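You operate a simulated robot arm through the tools that you are given. There is no shell and no other tool. Be economical: measure what you need, move in short steps, check, and stop when the job is done.

You run a simulated robot arm. Do the job below in one go: nothing can be reset, and whatever is moved stays where it is left.

TASK
Put things in order on the door end of the breakfast bar. At the end: the teal drink bottle stands where the clear clip jar stood; the yellow yoghurt pot stands on top of the green tea carton; the clear clip jar stands where the yellow yoghurt pot stood; the grey pestle stands where the teal drink bottle stood; whatever was shut is shut again. Leave all else as you found it, and nothing knocked over.

It is judged by the outcome, as a careful person would: the job done as asked, and still so three seconds after it is handed in. It fails if anything else is knocked over, pushed out of place, dropped, spilled or broken.

THE ROBOT
A 7-joint arm with a two-finger parallel gripper, fixed in place. Base frame: the origin is at the foot of the arm, x ahead of it, y to its left, z up; the work surface is at about z = 900. Readings come in mm, rad, newtons and seconds.
With the tool pointing down near the work surface it reaches from about 300 to 680 mm from the base axis. Its first joint turns from -1.152 to 1.152 rad. Payload 1.57 kg.
Tool frame: the origin (TCP) lies between the finger pads and is the grasp point; the fingertips stand 30 mm ahead of it; z points along the fingers, y is the line along which they close. Largest opening 110 mm; finger width 24, thickness 12; the body of the gripper, 48 by 112 mm, starts 78 mm behind the TCP.
Orientation is that of the tool frame in the base frame, as a unit quaternion [w, x, y, z]. With the fingers straight down and closing along the base's y, the tool's x points along the base's -x, its y along +y and its z along -z.

THE INTERFACE
- The arm moves only by the tool drive_tool. Its argument "targets" is one flat list of numbers, 7 for each row, row after row: the shift along the tool's x, y, z in units of 250 mm (1.0 is 250 mm), then the turn, a rotation vector about the tool's x, y, z in units of 90 degrees (1.0 is 90 degrees), then the opening, from 0 (shut) to 1 (fully open). In form: [x, y, z, wx, wy, wz, gripper, x, y, z, wx, wy, wz, gripper, ...]. A call has 1 to 12 rows; each row is the pose to reach, as a shift and turn from the pose commanded when the call began, along the tool's axes at that moment. A call with a number of a shift or a turn outside -1 to 1 is refused whole. Each row takes 0.2 s and may step no farther than 50 mm and 0.15 rad from the row before; otherwise, or with a gripper value out of range, the whole call is refused. A pose out of reach is approached as far as the arm can. The call stops where the force on the tool passes 40 N (or 10 N more than at its start, if that is more) or the arm is blocked; 0.2 s more then pass. The fingers move at their own pace (about 108 mm/s each) and stop on an object; they squeeze with about 23 N. The grip force told is the motor's: it shows also when the fingers shut on nothing. Time passes only in rows, and 0.2 s behind the last, so rows that repeat a pose let the fingers close. The reply holds the time, the measured pose of the TCP, the force on the tool along the base axes, the opening and the grip force, in the units named above and with some noise, and new pictures: "pictures" is both (left out), scene, wrist or none.
- Cameras (640 x 400 px; columns grow to the right, rows downward): "scene" is fixed at [140.7, -371.8, 1420.7]; the picture's right is [0.95, -0.31, 0.00], its down [-0.13, -0.40, -0.91] and it looks along [0.28, 0.86, -0.42] (base axes); focal length 345 px, centre (320, 200). "wrist" rides on the gripper at [-36, 0, -80] in the tool frame; the picture's right is [0.00, -1.00, 0.00], its down [0.97, 0.00, -0.24] and it looks along [0.24, 0.00, 0.97] (tool axes); focal length 218 px, centre (320, 200).
- measure_at(camera, pixels): for up to 12 pixels [column, row] of the newest picture of that camera ("zoom" is the newest enlarged one), the place [x, y, z] in the base frame of the surface seen there, good to about 2 mm. It takes no simulated time.
- close_up(camera, box): a new picture of the part [left, top, right, bottom] of that camera's present view, enlarged. It takes no simulated time.
- close_job(): hands the job in; it is judged then, once.

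Work in short steps. Measure before you move; look again where a grasp or a placing could have gone wrong, and mend it. You have 80 turns and 120 pictures in all, those below and enlarged ones among them. Open the gripper and draw the arm clear of the work before you hand the job in, unless the task says otherwise; then end with one line.

The tools are called after ">>>" as a command line: name --argument value ..., lists and objects as JSON in quotes. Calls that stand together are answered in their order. drive_tool: Moves the arm, as the interface text tells. Its arguments: {"type":"object","properties":{"targets":{"type":"array","items":{"type":"number"}},"pictures":{"type":"string","enum":["both","scene","wrist","none"]}},"required":["targets"]} The other tools are called the same way: measure_at (camera, pixels) gives the place of the surface under pixels of a picture; close_up (camera, box) takes an enlarged picture of a part of a camera's view; close_job () hands the job in.

At the start:

```text
time: 0.0
ee_pos: [312.7, 299.4, 1179.0]
orientation: [0.0, -0.001, 1.0, 0.0]
contact_force: [0.4, -0.2, 0.2]
gripper_width: 110.1
grasp_force: 0.1
```

scene: 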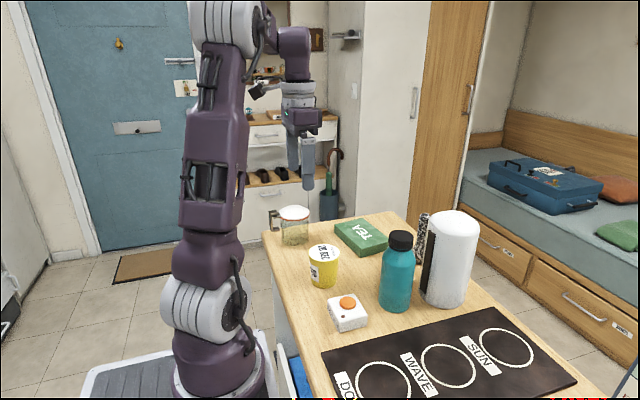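
wrist: 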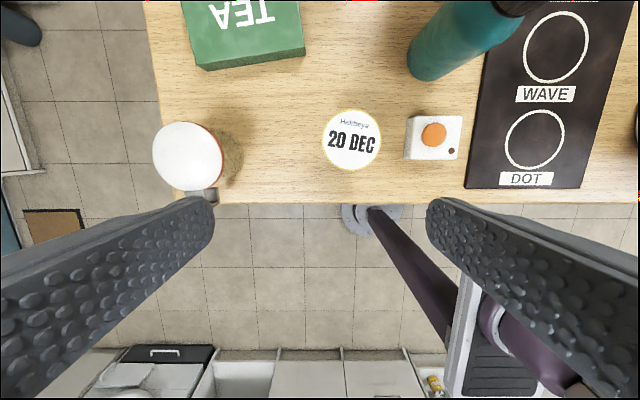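

I see the clear jar at about (294,225), the pot at (323,265), the tea carton at (360,237), the bottle at (397,270) and a white canister at (450,258) with something grey behind it. I'll enlarge these areas to find the pestle and anything that is shut.

>>> close_up --camera "scene" --box '[370, 190, 498, 320]'

>>> close_up --camera "scene" --box '[240, 190, 400, 400]'

>>> measure_at --camera "scene" --pixels '[[294, 212], [295, 235], [321, 250], [323, 275], [360, 230], [398, 240], [397, 280], [455, 220], [450, 260], [424, 222], [418, 250], [347, 302]]'

```text
3.08 times, centred on (434, 255) of scene
```

zoom: 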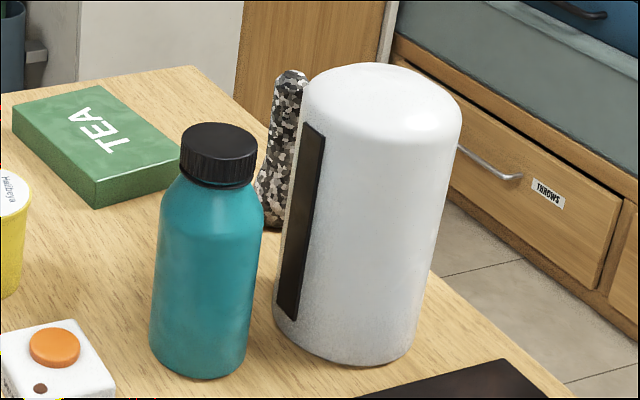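

```text
1.90 times, centred on (320, 295) of scene
```

zoom: 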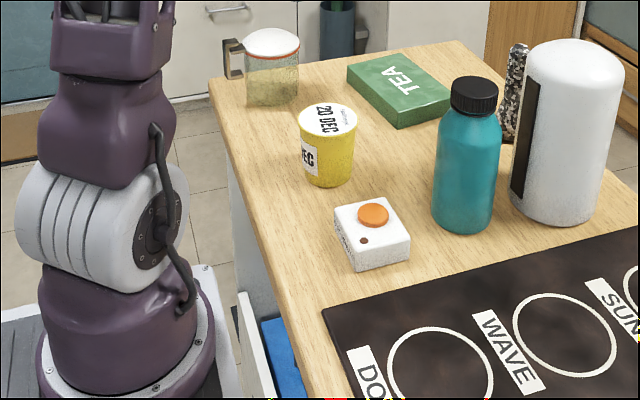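

```text
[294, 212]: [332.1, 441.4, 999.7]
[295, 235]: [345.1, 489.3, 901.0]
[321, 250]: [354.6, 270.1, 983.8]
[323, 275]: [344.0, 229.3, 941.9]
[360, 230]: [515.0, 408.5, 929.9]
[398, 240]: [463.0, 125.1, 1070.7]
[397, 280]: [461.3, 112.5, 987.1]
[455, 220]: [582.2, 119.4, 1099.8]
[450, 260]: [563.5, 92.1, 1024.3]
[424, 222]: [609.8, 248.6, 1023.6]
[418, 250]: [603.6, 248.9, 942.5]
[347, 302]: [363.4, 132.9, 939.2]
```

The speckled grey pestle stands at about (606,249), just behind the white canister. Next I measure the pot, jar and carton outlines in the wrist picture and the rims in the scene picture.

>>> measure_at --camera "wrist" --pixels '[[325, 140], [378, 140], [351, 113], [351, 166], [157, 155], [219, 157], [188, 126], [188, 184], [212, 194], [200, 66], [302, 50], [260, 100]]'

>>> measure_at --camera "scene" --pixels '[[335, 225], [366, 219], [387, 238], [364, 256], [364, 249], [399, 232], [388, 238], [412, 238], [380, 290], [410, 290], [396, 308], [273, 220]]'

```text
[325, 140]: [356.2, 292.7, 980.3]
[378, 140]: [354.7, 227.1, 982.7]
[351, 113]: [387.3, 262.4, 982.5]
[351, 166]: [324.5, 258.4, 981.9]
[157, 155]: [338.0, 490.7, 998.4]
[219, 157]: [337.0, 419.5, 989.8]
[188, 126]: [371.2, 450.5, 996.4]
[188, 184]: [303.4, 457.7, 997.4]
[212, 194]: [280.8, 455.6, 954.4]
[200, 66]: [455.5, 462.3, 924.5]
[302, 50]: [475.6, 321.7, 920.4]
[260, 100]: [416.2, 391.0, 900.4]
```

```text
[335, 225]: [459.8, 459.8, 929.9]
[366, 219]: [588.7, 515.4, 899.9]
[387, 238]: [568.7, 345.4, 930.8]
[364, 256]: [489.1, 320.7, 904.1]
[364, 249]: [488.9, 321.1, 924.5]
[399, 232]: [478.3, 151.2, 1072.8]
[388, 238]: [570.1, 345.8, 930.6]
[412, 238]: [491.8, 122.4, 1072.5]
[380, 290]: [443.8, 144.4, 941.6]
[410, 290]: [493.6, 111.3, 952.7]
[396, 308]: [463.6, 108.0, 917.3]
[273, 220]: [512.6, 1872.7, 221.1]
```

Pot centre is about (355,260), top z 983; jar centre about (337,455), top about 998, with its clip on the -x side. I move over the middle of the bar to view the carton, bottle and pestle from above.

>>> drive_tool --targets '[-0.18, -0.05, 0, 0, 0, 0, 1, -0.36, -0.1, 0, 0, 0, 0, 1, -0.54, -0.15, 0, 0, 0, 0, 1, -0.55, -0.2, 0, 0, 0, 0, 1, -0.55, -0.2, 0, 0, 0, 0, 1]' --pictures "wrist"

```text
time: 1.2
ee_pos: [450.7, 249.3, 1179.2]
orientation: [0.0, 0.001, 1.0, 0.0]
contact_force: [0.6, -0.4, -0.2]
gripper_width: 110.2
grasp_force: 0.0
```

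wrist: 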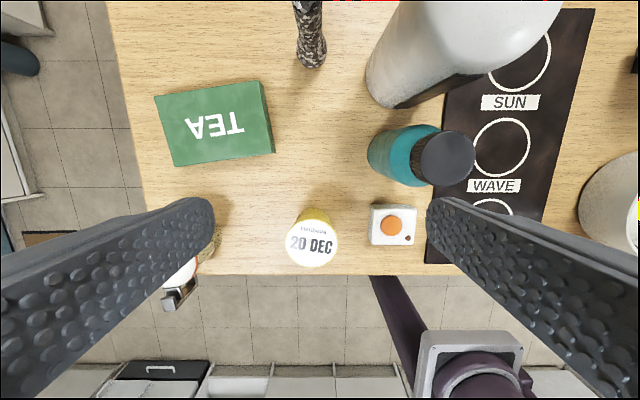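

Everything is in view now: carton at (215,122), bottle cap at (447,158), pestle at (311,40) and canister base at (385,90). I measure the details.

>>> measure_at --camera "wrist" --pixels '[[157, 98], [256, 83], [272, 151], [177, 163], [420, 158], [472, 158], [447, 133], [447, 184], [311, 60], [298, 50], [325, 50], [309, 8]]'

>>> close_up --camera "wrist" --box '[260, 0, 480, 138]'

```text
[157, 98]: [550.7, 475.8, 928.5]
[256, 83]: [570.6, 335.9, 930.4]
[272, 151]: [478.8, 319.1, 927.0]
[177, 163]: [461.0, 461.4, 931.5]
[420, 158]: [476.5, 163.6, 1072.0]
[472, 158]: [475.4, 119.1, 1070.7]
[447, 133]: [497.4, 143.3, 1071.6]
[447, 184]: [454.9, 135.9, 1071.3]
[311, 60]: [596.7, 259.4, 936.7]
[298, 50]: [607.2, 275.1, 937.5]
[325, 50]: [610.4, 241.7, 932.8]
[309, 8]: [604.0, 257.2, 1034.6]
```

```text
2.90 times, centred on (370, 69) of wrist
```

zoom: 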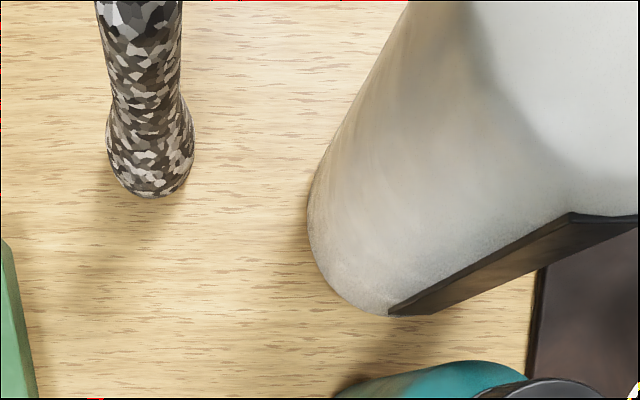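

Carton top centre is (515,398) at z 930, the bottle's axis about (476,141), and the pestle's about (612,258). I go over the pot at (355.5,260), descend to TCP z 945 and grip it.

>>> drive_tool --targets '[0.19, 0.02, 0, 0, 0, 0, 1, 0.379, 0.042, 0, 0, 0, 0, 1, 0.379, 0.042, 0.19, 0, 0, 0, 1, 0.379, 0.042, 0.38, 0, 0, 0, 1, 0.379, 0.042, 0.57, 0, 0, 0, 1, 0.379, 0.042, 0.75, 0, 0, 0, 1, 0.379, 0.042, 0.86, 0, 0, 0, 1, 0.379, 0.042, 0.936, 0, 0, 0, 1, 0.379, 0.042, 0.936, 0, 0, 0, 1, 0.379, 0.042, 0.936, 0, 0, 0, 0.4, 0.379, 0.042, 0.936, 0, 0, 0, 0.4, 0.379, 0.042, 0.936, 0, 0, 0, 0.4]' --pictures "scene"

```text
time: 3.8
ee_pos: [355.4, 258.7, 946.1]
orientation: [0.001, 0.001, 1.0, 0.0]
contact_force: [-0.1, 0.8, -0.2]
gripper_width: 70.2
grasp_force: 23.2
```

scene: 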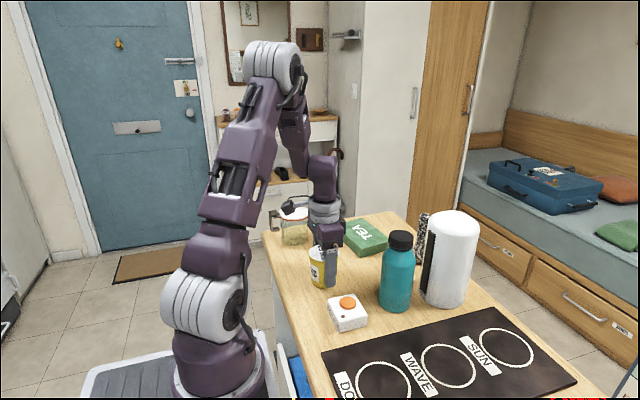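

The pot is held at 70 mm. I lift, carry it over the carton centre and lower to just above its top.

>>> drive_tool --targets '[0, 0, -0.19, 0, 0, 0, 0.4, 0, 0, -0.36, 0, 0, 0, 0.4, -0.128, 0.111, -0.36, 0, 0, 0, 0.4, -0.256, 0.222, -0.36, 0, 0, 0, 0.4, -0.384, 0.333, -0.36, 0, 0, 0, 0.4, -0.512, 0.444, -0.36, 0, 0, 0, 0.4, -0.64, 0.556, -0.36, 0, 0, 0, 0.4, -0.64, 0.556, -0.36, 0, 0, 0, 0.4, -0.64, 0.556, -0.24, 0, 0, 0, 0.4, -0.64, 0.556, -0.16, 0, 0, 0, 0.4, -0.64, 0.556, -0.132, 0, 0, 0, 0.4, -0.64, 0.556, -0.132, 0, 0, 0, 0.4]'

```text
time: 6.4
ee_pos: [516.7, 398.2, 978.5]
orientation: [0.0, 0.0, 1.0, 0.0]
contact_force: [-0.3, -0.1, -2.5]
gripper_width: 70.0
grasp_force: 23.6
out of reach, approached as far as the arm can: row 7
```

scene: 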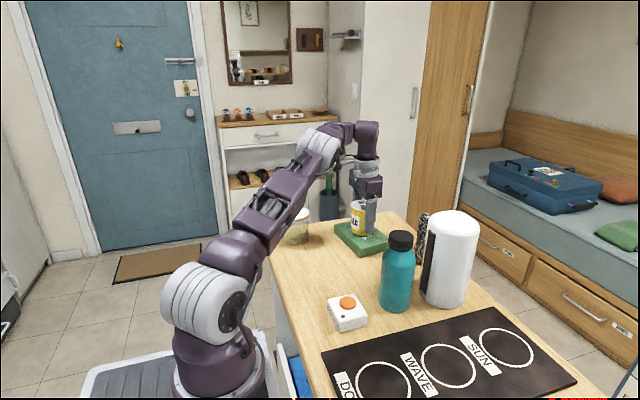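
wrist: 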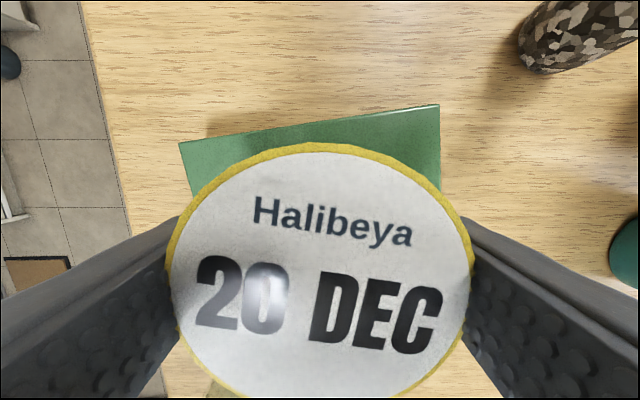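

The pot sits just over the carton, centred. Row 7 was at the reach limit, so after releasing I'll withdraw along -x, with the fingers sliding past the pot's sides, before rising.

>>> drive_tool --targets '[0, 0, 0.008, 0, 0, 0, 0.4, 0, 0, 0.008, 0, 0, 0, 0.4, 0, 0, 0.008, 0, 0, 0, 0.75, 0, 0, 0.008, 0, 0, 0, 1, 0, 0, 0.008, 0, 0, 0, 1, 0.08, 0, 0, 0, 0, 0, 1, 0.2, 0, -0.02, 0, 0, 0, 1, 0.35, 0, -0.06, 0, 0, 0, 1, 0.45, 0, -0.2, 0, 0, 0, 1, 0.5, 0, -0.38, 0, 0, 0, 1, 0.5, 0, -0.5, 0, 0, 0, 1]'

```text
time: 8.8
ee_pos: [390.8, 398.8, 1103.7]
orientation: [0.0, 0.001, 1.0, 0.0]
contact_force: [-0.9, -0.3, 0.2]
gripper_width: 110.0
grasp_force: 0.0
```

scene: 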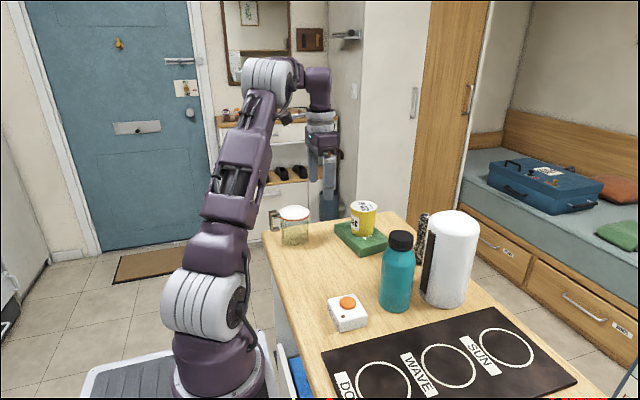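
wrist: 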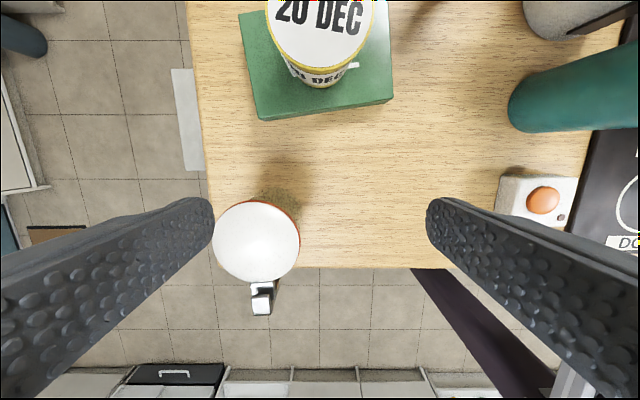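

The pot stands on the carton. I measure the jar lid at (257,240), the body and the bar edges.

>>> measure_at --camera "wrist" --pixels '[[214, 240], [298, 240], [257, 202], [257, 280], [262, 298], [260, 306], [212, 180], [320, 266], [225, 195], [275, 195]]'

>>> close_up --camera "scene" --box '[255, 195, 335, 255]'

>>> measure_at --camera "scene" --pixels '[[282, 232], [295, 243], [306, 232], [281, 217], [309, 217], [295, 220], [275, 215], [280, 224]]'

```text
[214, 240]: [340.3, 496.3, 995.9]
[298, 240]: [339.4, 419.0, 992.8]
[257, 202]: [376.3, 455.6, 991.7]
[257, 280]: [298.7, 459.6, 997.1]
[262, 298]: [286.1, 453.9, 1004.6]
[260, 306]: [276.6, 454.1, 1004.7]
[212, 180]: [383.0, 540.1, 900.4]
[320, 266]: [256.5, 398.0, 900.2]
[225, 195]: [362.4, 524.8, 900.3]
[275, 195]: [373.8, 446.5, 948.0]
```

```text
6.67 times, centred on (295, 225) of scene
```

zoom: 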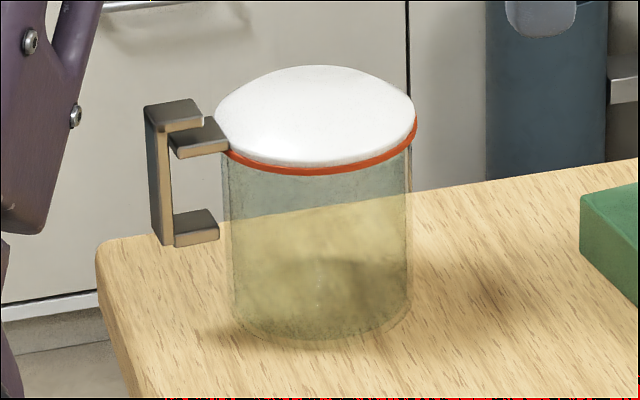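

```text
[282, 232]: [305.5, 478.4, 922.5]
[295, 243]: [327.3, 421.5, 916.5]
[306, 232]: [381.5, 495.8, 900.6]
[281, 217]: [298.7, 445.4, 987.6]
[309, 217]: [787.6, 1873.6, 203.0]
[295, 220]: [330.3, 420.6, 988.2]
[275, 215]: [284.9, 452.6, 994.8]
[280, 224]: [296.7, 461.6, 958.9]
```

The jar centre is (338,457.5), lid radius about 38, top about 998, clip on the -x side away from the fingers. I go over it, descend to TCP z 952 and close.

>>> drive_tool --targets '[0.105, 0.117, 0, 0, 0, 0, 1, 0.21, 0.234, 0, 0, 0, 0, 1, 0.21, 0.234, 0.0, 0, 0, 0, 1, 0.21, 0.234, 0.18, 0, 0, 0, 1, 0.21, 0.234, 0.36, 0, 0, 0, 1, 0.21, 0.234, 0.5, 0, 0, 0, 1, 0.21, 0.234, 0.604, 0, 0, 0, 1, 0.21, 0.234, 0.604, 0, 0, 0, 1, 0.21, 0.234, 0.604, 0, 0, 0, 0.5, 0.21, 0.234, 0.604, 0, 0, 0, 0.5, 0.21, 0.234, 0.604, 0, 0, 0, 0.5]' --pictures "scene"

```text
time: 11.2
ee_pos: [338.0, 457.7, 953.0]
orientation: [0.0, 0.0, 1.0, 0.0]
contact_force: [0.5, 0.2, -0.4]
gripper_width: 82.3
grasp_force: 22.9
```

scene: 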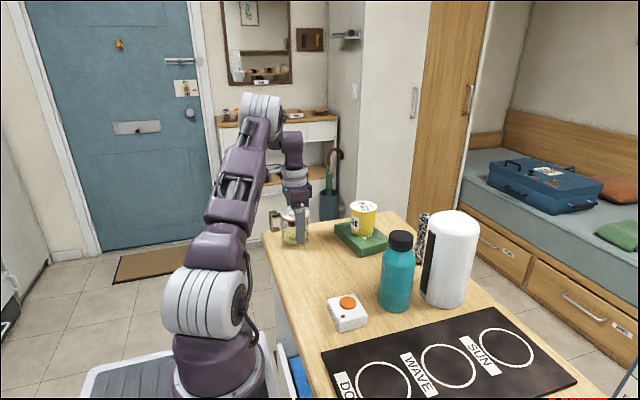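

The jar is gripped at 82 mm, probably by the rim. I lift about 60 mm and check that the whole jar comes up.

>>> drive_tool --targets '[0, 0, -0.04, 0, 0, 0, 0.5, 0, 0, -0.12, 0, 0, 0, 0.5, 0, 0, -0.24, 0, 0, 0, 0.5, 0, 0, -0.24, 0, 0, 0, 0.5]' --pictures "none"

>>> close_up --camera "scene" --box '[240, 150, 360, 260]'

```text
time: 12.2
ee_pos: [338.1, 456.2, 1012.5]
orientation: [0.001, 0.0, 1.0, 0.0]
contact_force: [0.2, 0.0, -3.0]
gripper_width: 82.2
grasp_force: 22.6
```

```text
3.64 times, centred on (300, 205) of scene
```

zoom: 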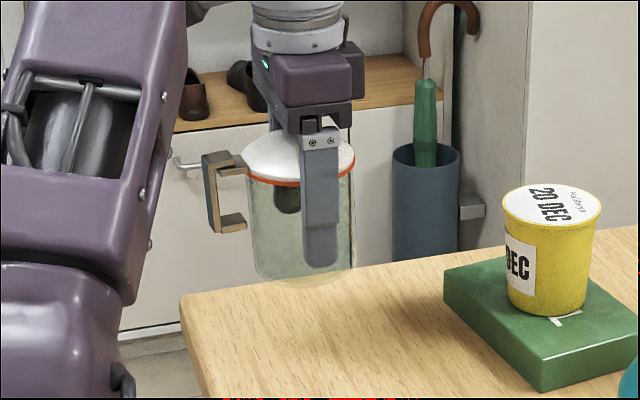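

The whole jar is up. I carry it to the pot's former place (355.5,260) and lower it to about 2 mm above contact.

>>> drive_tool --targets '[-0.014, -0.158, 0, 0, 0, 0, 0.5, -0.028, -0.316, 0, 0, 0, 0, 0.5, -0.042, -0.474, 0, 0, 0, 0, 0.5, -0.056, -0.632, 0, 0, 0, 0, 0.5, -0.07, -0.79, 0, 0, 0, 0, 0.5, -0.07, -0.79, 0, 0, 0, 0, 0.5, -0.07, -0.79, 0.1, 0, 0, 0, 0.5, -0.07, -0.79, 0.18, 0, 0, 0, 0.5, -0.07, -0.79, 0.232, 0, 0, 0, 0.5, -0.07, -0.79, 0.232, 0, 0, 0, 0.5]'

```text
time: 14.4
ee_pos: [355.6, 259.8, 954.1]
orientation: [0.0, 0.0, 1.0, 0.001]
contact_force: [1.7, -0.5, -0.5]
gripper_width: 82.2
grasp_force: 22.9
```

scene: 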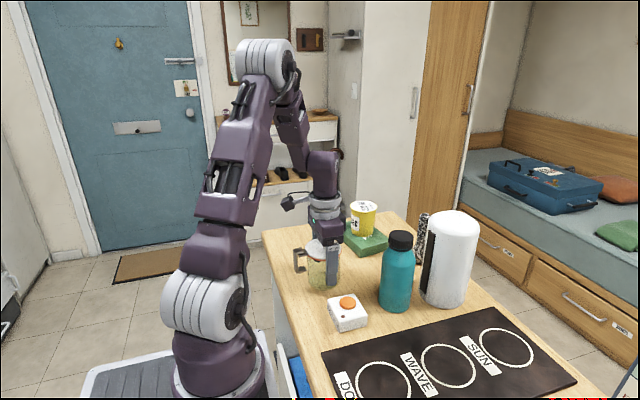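
wrist: 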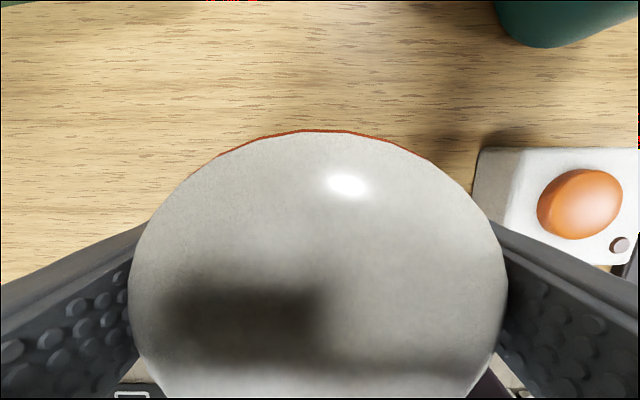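

The jar's weight has gone from the reading (-0.5 N), so it's touching. I press 1 mm further, release and rise straight up.

>>> drive_tool --targets '[0, 0, 0.005, 0, 0, 0, 0.5, 0, 0, 0.005, 0, 0, 0, 0.85, 0, 0, 0.005, 0, 0, 0, 1, 0, 0, 0.005, 0, 0, 0, 1, 0, 0, -0.1, 0, 0, 0, 1, 0, 0, -0.28, 0, 0, 0, 1, 0, 0, -0.46, 0, 0, 0, 1, 0, 0, -0.64, 0, 0, 0, 1, -0.1, -0.15, -0.72, 0, 0, 0, 1, -0.2, -0.3, -0.76, 0, 0, 0, 1, -0.2, -0.3, -0.76, 0, 0, 0, 1]'

```text
time: 16.8
ee_pos: [407.4, 183.1, 1146.2]
orientation: [-0.001, 0.0, 1.0, 0.0]
contact_force: [0.3, -0.1, -0.4]
gripper_width: 109.9
grasp_force: 0.0
```

scene: 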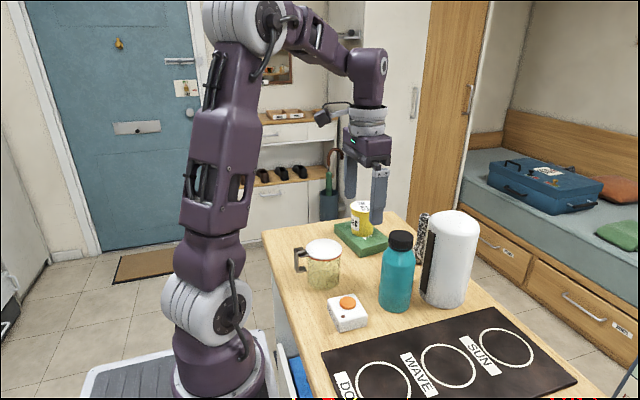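
wrist: 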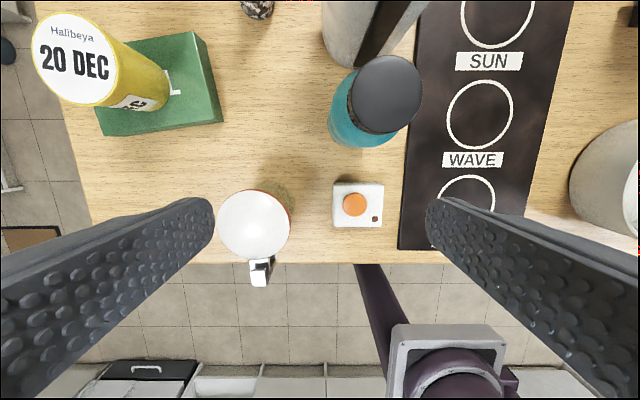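

The jar stands at the pot's place. Now I measure the bottle cap at (386,94), its body, and the canister near (370,40) for clearance.

>>> measure_at --camera "wrist" --pixels '[[351, 94], [421, 94], [386, 59], [386, 132], [333, 120], [345, 143], [385, 142], [324, 35], [345, 65], [372, 56], [410, 40], [361, 205]]'

>>> measure_at --camera "scene" --pixels '[[381, 280], [384, 280], [396, 280], [410, 280], [412, 276], [422, 290], [424, 296], [445, 305], [462, 290], [468, 260], [420, 303], [430, 220]]'

```text
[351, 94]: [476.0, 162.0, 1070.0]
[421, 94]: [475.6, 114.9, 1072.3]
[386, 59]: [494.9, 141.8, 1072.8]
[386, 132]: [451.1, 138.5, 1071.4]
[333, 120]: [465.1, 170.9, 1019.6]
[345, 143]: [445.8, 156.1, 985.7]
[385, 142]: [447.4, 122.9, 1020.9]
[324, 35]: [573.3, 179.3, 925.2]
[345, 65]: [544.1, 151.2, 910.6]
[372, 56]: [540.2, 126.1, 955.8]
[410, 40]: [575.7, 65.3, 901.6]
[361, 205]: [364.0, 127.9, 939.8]
```

```text
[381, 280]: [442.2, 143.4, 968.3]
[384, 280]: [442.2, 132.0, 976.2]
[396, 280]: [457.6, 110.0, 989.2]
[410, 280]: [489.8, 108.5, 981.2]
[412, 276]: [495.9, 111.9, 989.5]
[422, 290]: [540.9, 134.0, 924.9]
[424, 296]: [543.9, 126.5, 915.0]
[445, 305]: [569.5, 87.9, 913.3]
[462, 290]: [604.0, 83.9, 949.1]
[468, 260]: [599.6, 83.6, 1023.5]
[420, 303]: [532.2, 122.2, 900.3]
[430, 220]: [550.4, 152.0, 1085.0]
```

Bottle axis is (474.5,140), radius about 33, cap top 1072; the canister starts at x≈541. I take a grip point at x≈469 for more clearance and descend only to z≈1045 first, to check.

>>> drive_tool --targets '[-0.127, -0.09, 0, 0, 0, 0, 1, -0.254, -0.18, 0, 0, 0, 0, 1, -0.254, -0.18, 0, 0, 0, 0, 1, -0.254, -0.18, 0.13, 0, 0, 0, 1, -0.254, -0.18, 0.26, 0, 0, 0, 1, -0.254, -0.18, 0.396, 0, 0, 0, 1, -0.254, -0.18, 0.396, 0, 0, 0, 1]'

>>> close_up --camera "scene" --box '[340, 120, 500, 320]'

```text
time: 18.4
ee_pos: [468.9, 139.8, 1045.3]
orientation: [0.0, 0.0, 1.0, 0.0]
contact_force: [-0.6, -0.2, 0.3]
gripper_width: 110.2
grasp_force: 0.1
```

scene: 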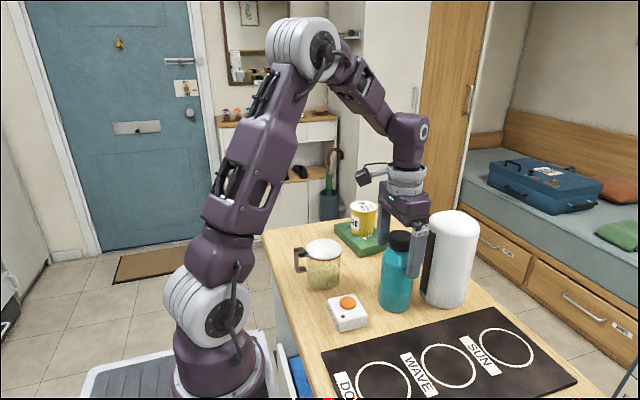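
wrist: 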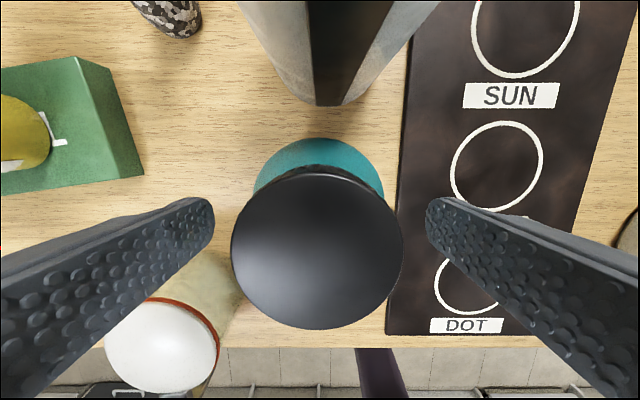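

```text
2.00 times, centred on (420, 220) of scene
```

zoom: 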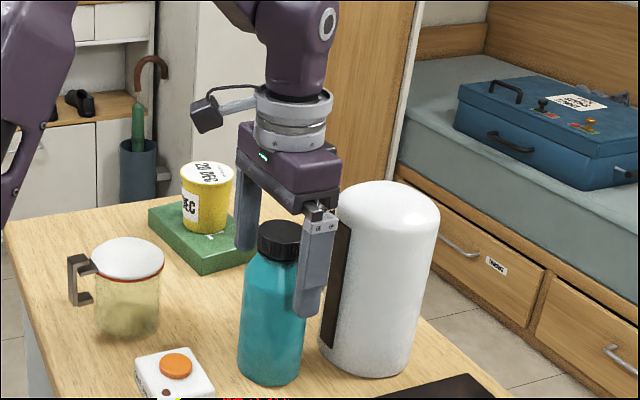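

The gripper straddles the bottle with a clear gap to the canister and no protruding housing on that side. I descend to z≈1004 and close.

>>> drive_tool --targets '[0, 0, 0.09, 0, 0, 0, 1, 0, 0, 0.164, 0, 0, 0, 1, 0, 0, 0.164, 0, 0, 0, 1, 0, 0, 0.164, 0, 0, 0, 0.4, 0, 0, 0.164, 0, 0, 0, 0.4, 0, 0, 0.164, 0, 0, 0, 0.4, 0, 0, 0.12, 0, 0, 0, 0.4, 0, 0, 0.08, 0, 0, 0, 0.4, 0, 0, 0.08, 0, 0, 0, 0.4]'

```text
time: 20.4
ee_pos: [470.3, 138.9, 1024.8]
orientation: [0.0, 0.0, 1.0, 0.0]
contact_force: [0.7, 0.8, -1.7]
gripper_width: 66.8
grasp_force: 23.5
```

scene: 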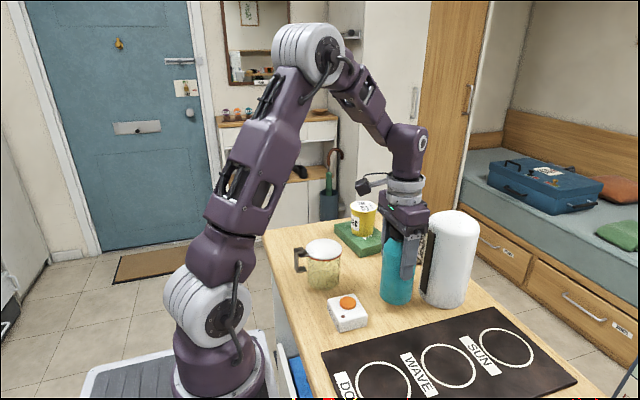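
wrist: 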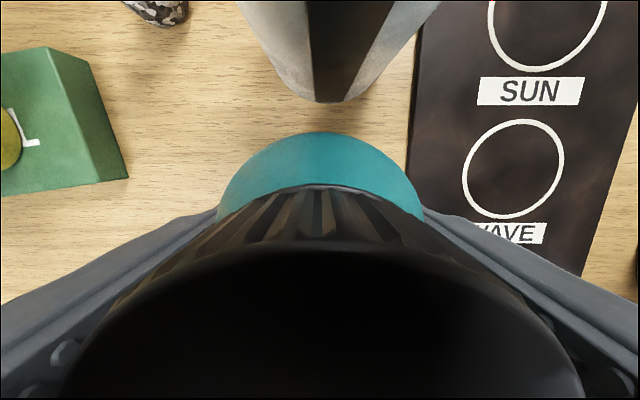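

The bottle is held at 67 mm and has begun to lift. I raise it so its base clears the jar and pot tops, and carry it halfway.

>>> drive_tool --targets '[0, 0, -0.14, 0, 0, 0, 0.4, 0, 0, -0.28, 0, 0, 0, 0.4, 0, 0, -0.42, 0, 0, 0, 0.4, 0.068, 0.159, -0.42, 0, 0, 0, 0.4, 0.137, 0.318, -0.42, 0, 0, 0, 0.4, 0.205, 0.476, -0.42, 0, 0, 0, 0.4, 0.273, 0.635, -0.42, 0, 0, 0, 0.4, 0.273, 0.635, -0.42, 0, 0, 0, 0.4]' --pictures "scene"

```text
time: 22.2
ee_pos: [400.6, 299.6, 1130.8]
orientation: [0.0, -0.001, 1.0, 0.0]
contact_force: [-0.9, 0.2, -0.6]
gripper_width: 67.1
grasp_force: 22.5
```

scene: 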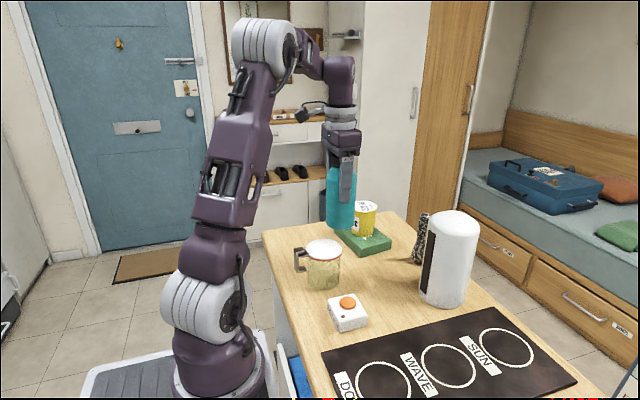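

The bottle is well clear. I carry on to over the jar's old place and lower to 2 mm above contact.

>>> drive_tool --targets '[0.068, 0.159, 0, 0, 0, 0, 0.4, 0.137, 0.318, 0, 0, 0, 0, 0.4, 0.205, 0.476, 0, 0, 0, 0, 0.4, 0.273, 0.635, 0, 0, 0, 0, 0.4, 0.273, 0.635, 0, 0, 0, 0, 0.4, 0.273, 0.635, 0.16, 0, 0, 0, 0.4, 0.273, 0.635, 0.32, 0, 0, 0, 0.4, 0.273, 0.635, 0.43, 0, 0, 0, 0.4, 0.273, 0.635, 0.494, 0, 0, 0, 0.4, 0.273, 0.635, 0.494, 0, 0, 0, 0.4]'

>>> close_up --camera "scene" --box '[240, 150, 360, 260]'

```text
time: 24.4
ee_pos: [331.6, 457.7, 1007.7]
orientation: [0.0, 0.0, 1.0, 0.0]
contact_force: [0.3, 0.0, -1.3]
gripper_width: 67.1
grasp_force: 23.0
```

scene: 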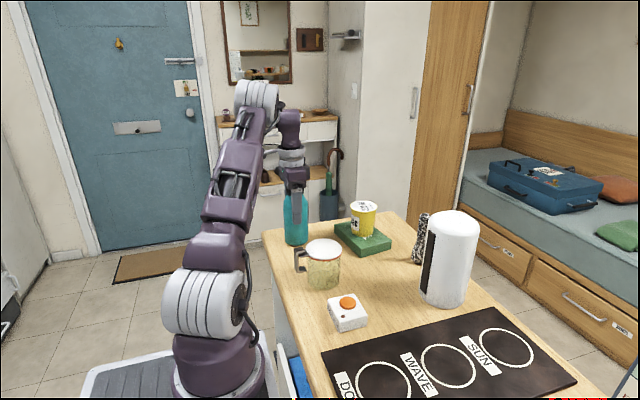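
wrist: 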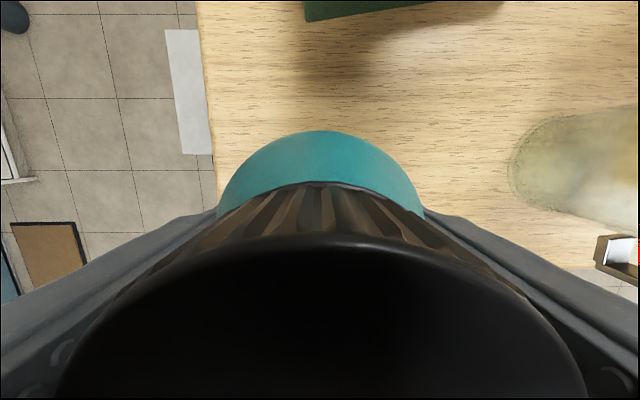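

```text
3.64 times, centred on (300, 205) of scene
```

zoom: 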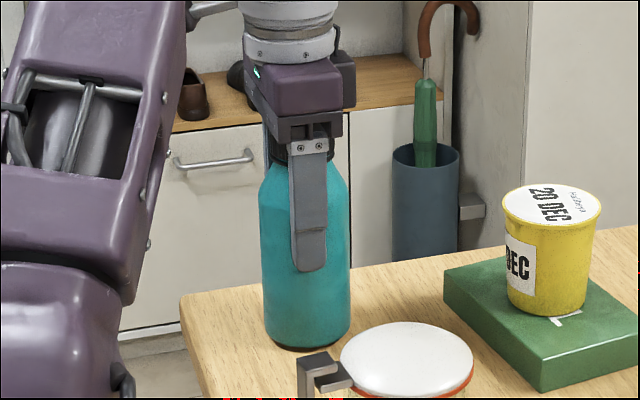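

The bottle hangs upright over the spot. I lower the last 3 mm, release and rise.

>>> drive_tool --targets '[0, 0, 0.006, 0, 0, 0, 0.4, 0, 0, 0.012, 0, 0, 0, 0.4, 0, 0, 0.012, 0, 0, 0, 0.4, 0, 0, 0.012, 0, 0, 0, 0.8, 0, 0, 0.012, 0, 0, 0, 1, 0, 0, 0.012, 0, 0, 0, 1, 0, 0, -0.15, 0, 0, 0, 1, 0, 0, -0.32, 0, 0, 0, 1, 0, 0, -0.49, 0, 0, 0, 1, -0.1, -0.12, -0.49, 0, 0, 0, 1, -0.2, -0.24, -0.49, 0, 0, 0, 1, -0.2, -0.24, -0.49, 0, 0, 0, 1]'

```text
time: 27.0
ee_pos: [383.1, 397.5, 1128.6]
orientation: [0.0, 0.0, 1.0, -0.001]
contact_force: [0.1, 0.5, 0.0]
gripper_width: 109.9
grasp_force: 0.1
```

scene: 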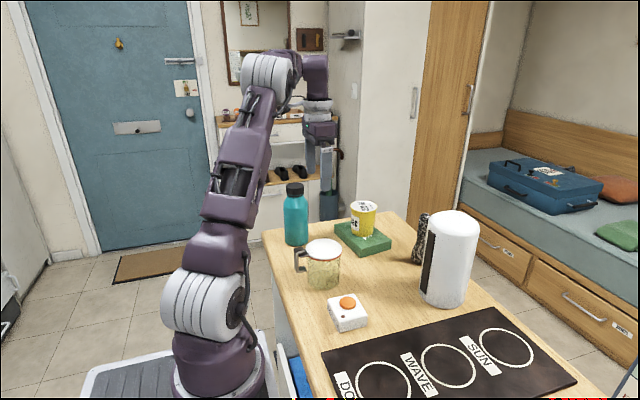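
wrist: 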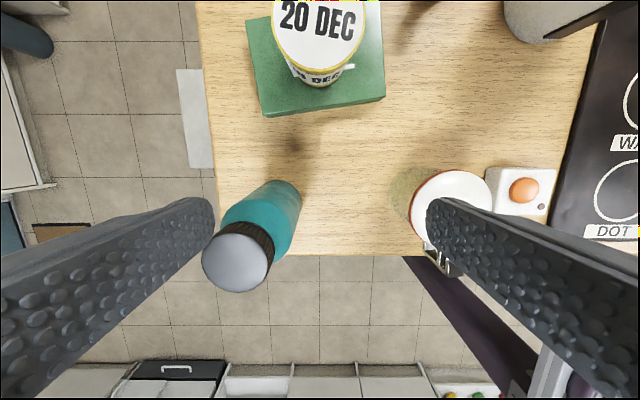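

The bottle stands at the jar's old place. I move to (500,258) with a narrower opening to look at the pestle and the gap between the canister and carton.

>>> drive_tool --targets '[0, -0.19, 0, 0, 0, 0, 1, -0.1, -0.34, 0, 0, 0, 0, 1, -0.2, -0.48, 0, 0, 0, 0, 0.6, -0.35, -0.558, 0, 0, 0, 0, 0.6, -0.47, -0.558, 0, 0, 0, 0, 0.6, -0.47, -0.558, 0, 0, 0, 0, 0.6]'

```text
time: 28.4
ee_pos: [500.2, 256.4, 1129.4]
orientation: [0.0, 0.0, 1.0, 0.0]
contact_force: [-0.1, -0.2, -0.1]
gripper_width: 65.8
grasp_force: 0.1
```

scene: 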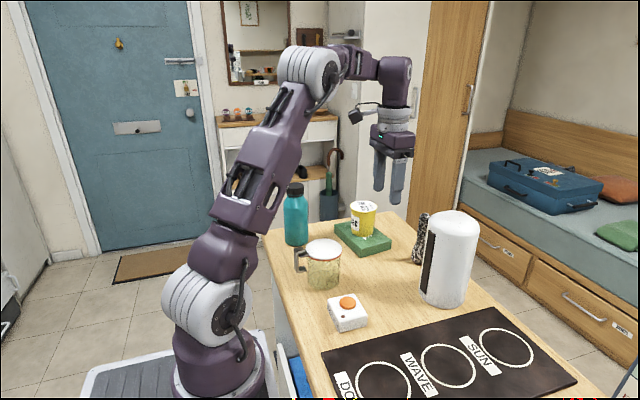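
wrist: 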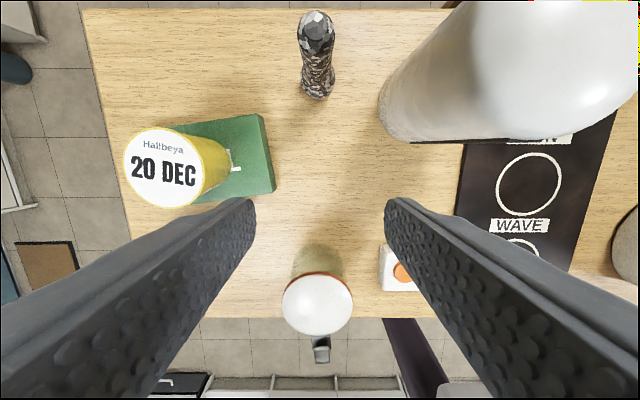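

The pestle shows clearly at (317,55). I measure its top, neck and base, plus the canister flank.

>>> measure_at --camera "wrist" --pixels '[[317, 30], [300, 35], [334, 35], [317, 14], [317, 48], [306, 62], [330, 62], [318, 75], [302, 85], [334, 85], [318, 97], [382, 95]]'

>>> close_up --camera "wrist" --box '[270, 0, 430, 130]'

```text
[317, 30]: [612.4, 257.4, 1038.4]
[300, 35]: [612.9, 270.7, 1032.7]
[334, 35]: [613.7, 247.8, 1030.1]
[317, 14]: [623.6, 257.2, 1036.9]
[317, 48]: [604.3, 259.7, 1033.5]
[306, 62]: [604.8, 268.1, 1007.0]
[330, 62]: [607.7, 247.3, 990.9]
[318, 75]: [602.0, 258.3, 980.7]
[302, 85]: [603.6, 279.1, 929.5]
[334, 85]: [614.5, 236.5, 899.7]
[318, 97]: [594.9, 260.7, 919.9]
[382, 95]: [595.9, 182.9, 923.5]
```

```text
3.08 times, centred on (350, 65) of wrist
```

zoom: 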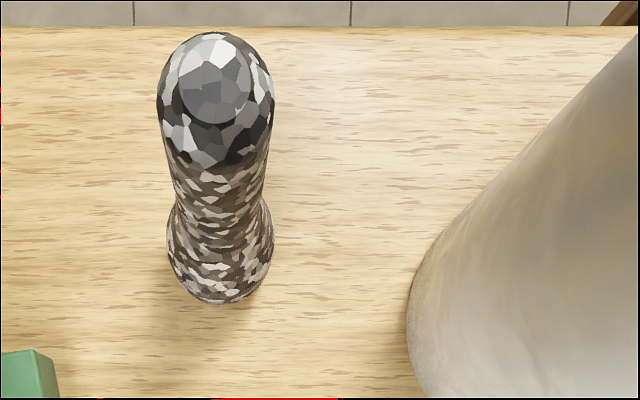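

The pestle axis is (613,259), top 1039, neck about 22–26 mm wide. I lower at x≈530 to TCP z≈980 and then slide forward so the fingers straddle it.

>>> drive_tool --targets '[-0.12, 0.004, 0.1, 0, 0, 0, 0.6, -0.12, 0.004, 0.28, 0, 0, 0, 0.6, -0.12, 0.004, 0.46, 0, 0, 0, 0.6, -0.12, 0.004, 0.596, 0, 0, 0, 0.6, -0.12, 0.004, 0.596, 0, 0, 0, 0.6, -0.22, 0.004, 0.596, 0, 0, 0, 0.6, -0.32, 0.004, 0.596, 0, 0, 0, 0.6, -0.4, 0.004, 0.596, 0, 0, 0, 0.6, -0.45, 0.004, 0.596, 0, 0, 0, 0.6, -0.45, 0.004, 0.596, 0, 0, 0, 0.6]'

```text
time: 30.6
ee_pos: [613.9, 258.2, 980.2]
orientation: [0.0, 0.0, 1.0, 0.001]
contact_force: [0.0, -0.2, -0.3]
gripper_width: 66.1
grasp_force: 0.0
```

scene: 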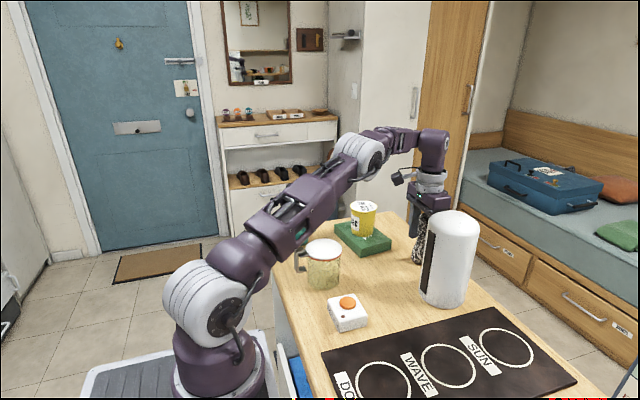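
wrist: 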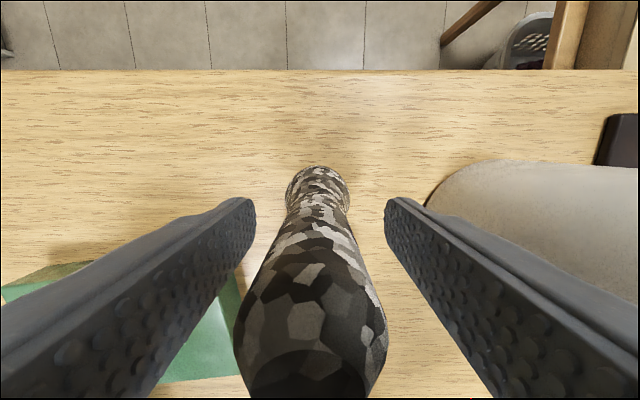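

The pestle is centred between the fingers. I close and lift slightly.

>>> drive_tool --targets '[0, 0, 0, 0, 0, 0, 0.1, 0, 0, 0, 0, 0, 0, 0.1, 0, 0, 0, 0, 0, 0, 0.1, 0, 0, 0, 0, 0, 0, 0.1, 0, 0, -0.03, 0, 0, 0, 0.1, 0, 0, -0.06, 0, 0, 0, 0.1, 0, 0, -0.06, 0, 0, 0, 0.1]'

```text
time: 32.2
ee_pos: [612.1, 258.5, 995.4]
orientation: [0.001, 0.0, 1.0, 0.001]
contact_force: [0.5, 0.2, -3.0]
gripper_width: 30.1
grasp_force: 23.0
```

scene: 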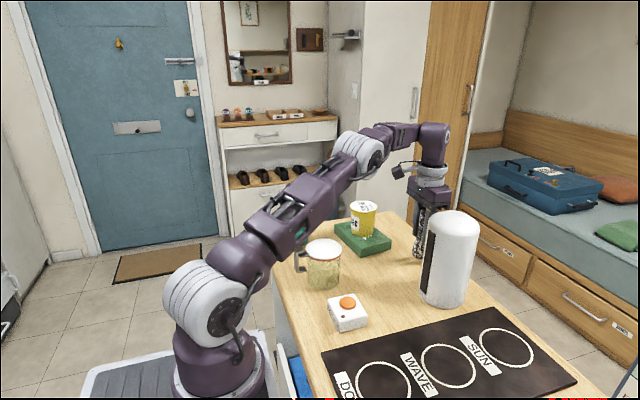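
wrist: 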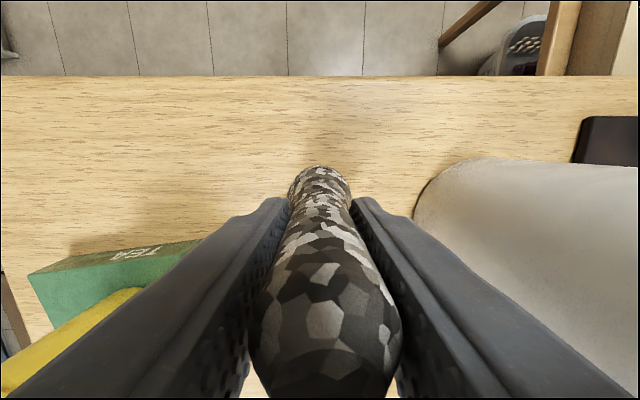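

The pestle is held (30 mm, about 3 N). I pull straight back to x≈474, then move across to y=140, lowering to about 2 mm above the surface.

>>> drive_tool --targets '[0.14, 0, -0.03, 0, 0, 0, 0.1, 0.28, 0, -0.06, 0, 0, 0, 0.1, 0.42, 0, -0.1, 0, 0, 0, 0.1, 0.554, 0, -0.1, 0, 0, 0, 0.1, 0.554, -0.16, -0.1, 0, 0, 0, 0.1, 0.554, -0.32, -0.1, 0, 0, 0, 0.1, 0.554, -0.476, -0.1, 0, 0, 0, 0.1, 0.554, -0.476, -0.1, 0, 0, 0, 0.1, 0.554, -0.476, -0.03, 0, 0, 0, 0.1, 0.554, -0.476, 0.03, 0, 0, 0, 0.1, 0.554, -0.476, 0.05, 0, 0, 0, 0.1, 0.554, -0.476, 0.05, 0, 0, 0, 0.1]'

>>> close_up --camera "scene" --box '[340, 170, 500, 330]'

```text
time: 34.8
ee_pos: [474.0, 140.6, 982.9]
orientation: [0.0, 0.0, 1.0, 0.0]
contact_force: [0.2, 0.0, -2.8]
gripper_width: 29.9
grasp_force: 22.9
```

scene: 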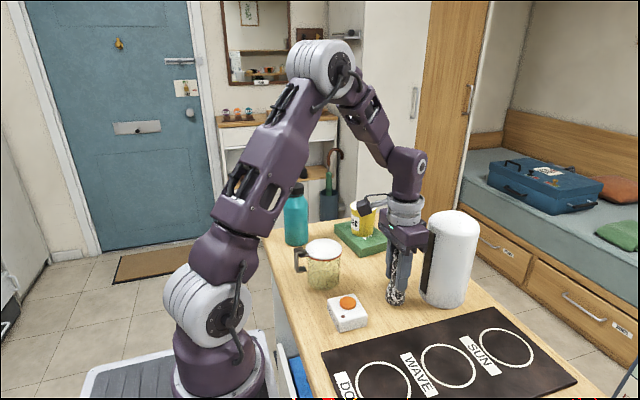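
wrist: 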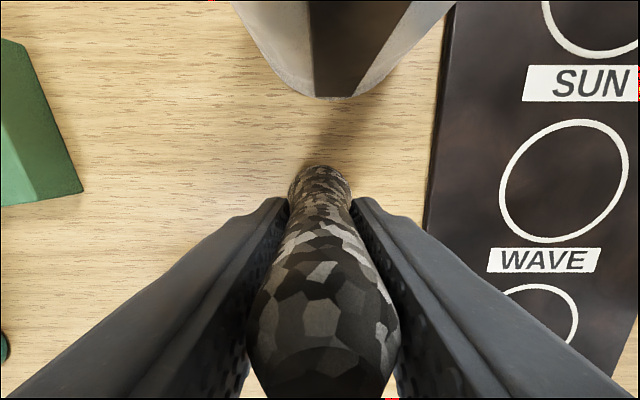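

```text
2.50 times, centred on (420, 250) of scene
```

zoom: 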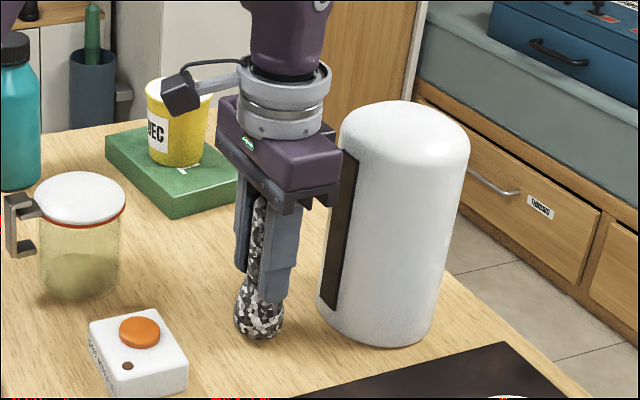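

The pestle is upright just above the spot. I lower 2.5 mm and check for contact before letting go.

>>> drive_tool --targets '[0, 0, 0.005, 0, 0, 0, 0.1, 0, 0, 0.01, 0, 0, 0, 0.1, 0, 0, 0.01, 0, 0, 0, 0.1]' --pictures "none"

```text
time: 35.6
ee_pos: [474.7, 140.0, 980.7]
orientation: [0.0, 0.0, 1.0, 0.0]
contact_force: [-1.9, -2.0, 4.9]
gripper_width: 29.6
grasp_force: 23.7
```

The force turned to +4.9 N, so it's seated. I open slowly and rise.

>>> drive_tool --targets '[0, 0, -0.002, 0, 0, 0, 0.2, 0, 0, -0.002, 0, 0, 0, 0.35, 0, 0, -0.002, 0, 0, 0, 0.6, 0, 0, -0.002, 0, 0, 0, 0.6, 0, 0, -0.1, 0, 0, 0, 0.6, 0, 0, -0.28, 0, 0, 0, 0.6, 0, 0, -0.46, 0, 0, 0, 0.6, 0, 0, -0.64, 0, 0, 0, 0.6, 0.15, 0.1, -0.7, 0, 0, 0, 1, 0.3, 0.2, -0.75, 0, 0, 0, 1, 0.45, 0.3, -0.79, 0, 0, 0, 1, 0.45, 0.3, -0.79, 0, 0, 0, 1]'

>>> close_up --camera "scene" --box '[250, 160, 510, 330]'

```text
time: 38.2
ee_pos: [363.3, 215.6, 1177.3]
orientation: [0.001, 0.001, 1.0, 0.0]
contact_force: [-0.1, -0.3, 0.5]
gripper_width: 110.0
grasp_force: 0.1
```

scene: 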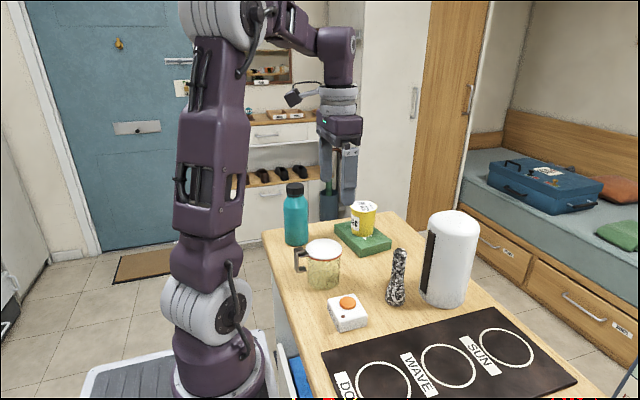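
wrist: 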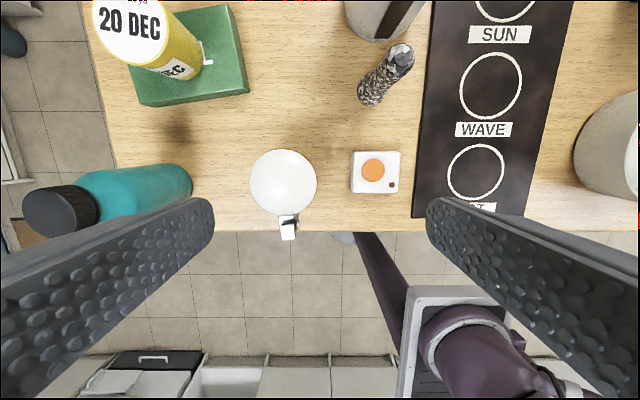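

```text
2.35 times, centred on (380, 245) of scene
```

zoom: 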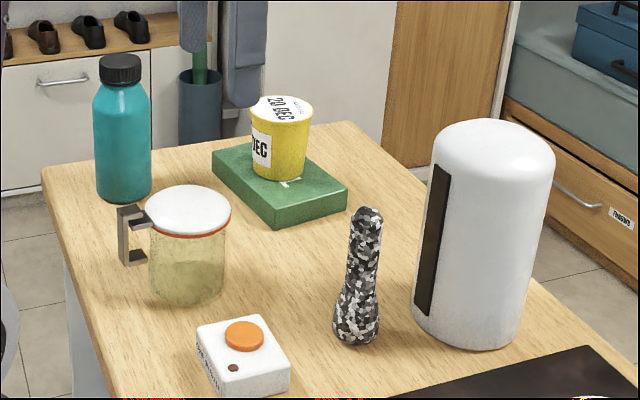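

All four stand where asked. I run a quick check of their positions and the carton corners.

>>> measure_at --camera "wrist" --pixels '[[252, 182], [316, 182], [283, 150], [283, 214], [402, 54], [372, 98], [248, 94], [142, 105], [229, 6], [374, 170], [62, 210], [135, 30]]'

```text
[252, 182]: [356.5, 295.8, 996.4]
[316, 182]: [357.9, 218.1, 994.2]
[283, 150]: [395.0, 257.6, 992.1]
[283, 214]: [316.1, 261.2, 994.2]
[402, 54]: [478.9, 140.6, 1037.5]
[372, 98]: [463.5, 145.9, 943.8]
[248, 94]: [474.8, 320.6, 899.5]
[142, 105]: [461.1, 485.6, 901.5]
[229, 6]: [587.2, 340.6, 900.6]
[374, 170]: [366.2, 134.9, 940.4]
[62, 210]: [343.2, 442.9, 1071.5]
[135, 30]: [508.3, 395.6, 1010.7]
```

The jar is centred at (356,258), the pestle at (476,141), the pot is on the carton, and the timer box hasn't moved. The arm is clear with the gripper open, so I hand the job in.

>>> close_job

```text
The job is handed in.
```

I handed the job in with the bottle at the jar's old place, the jar at the pot's, the pestle at the bottle's, and the pot on the tea carton. Nothing was knocked over, and I opened nothing that needed shutting.
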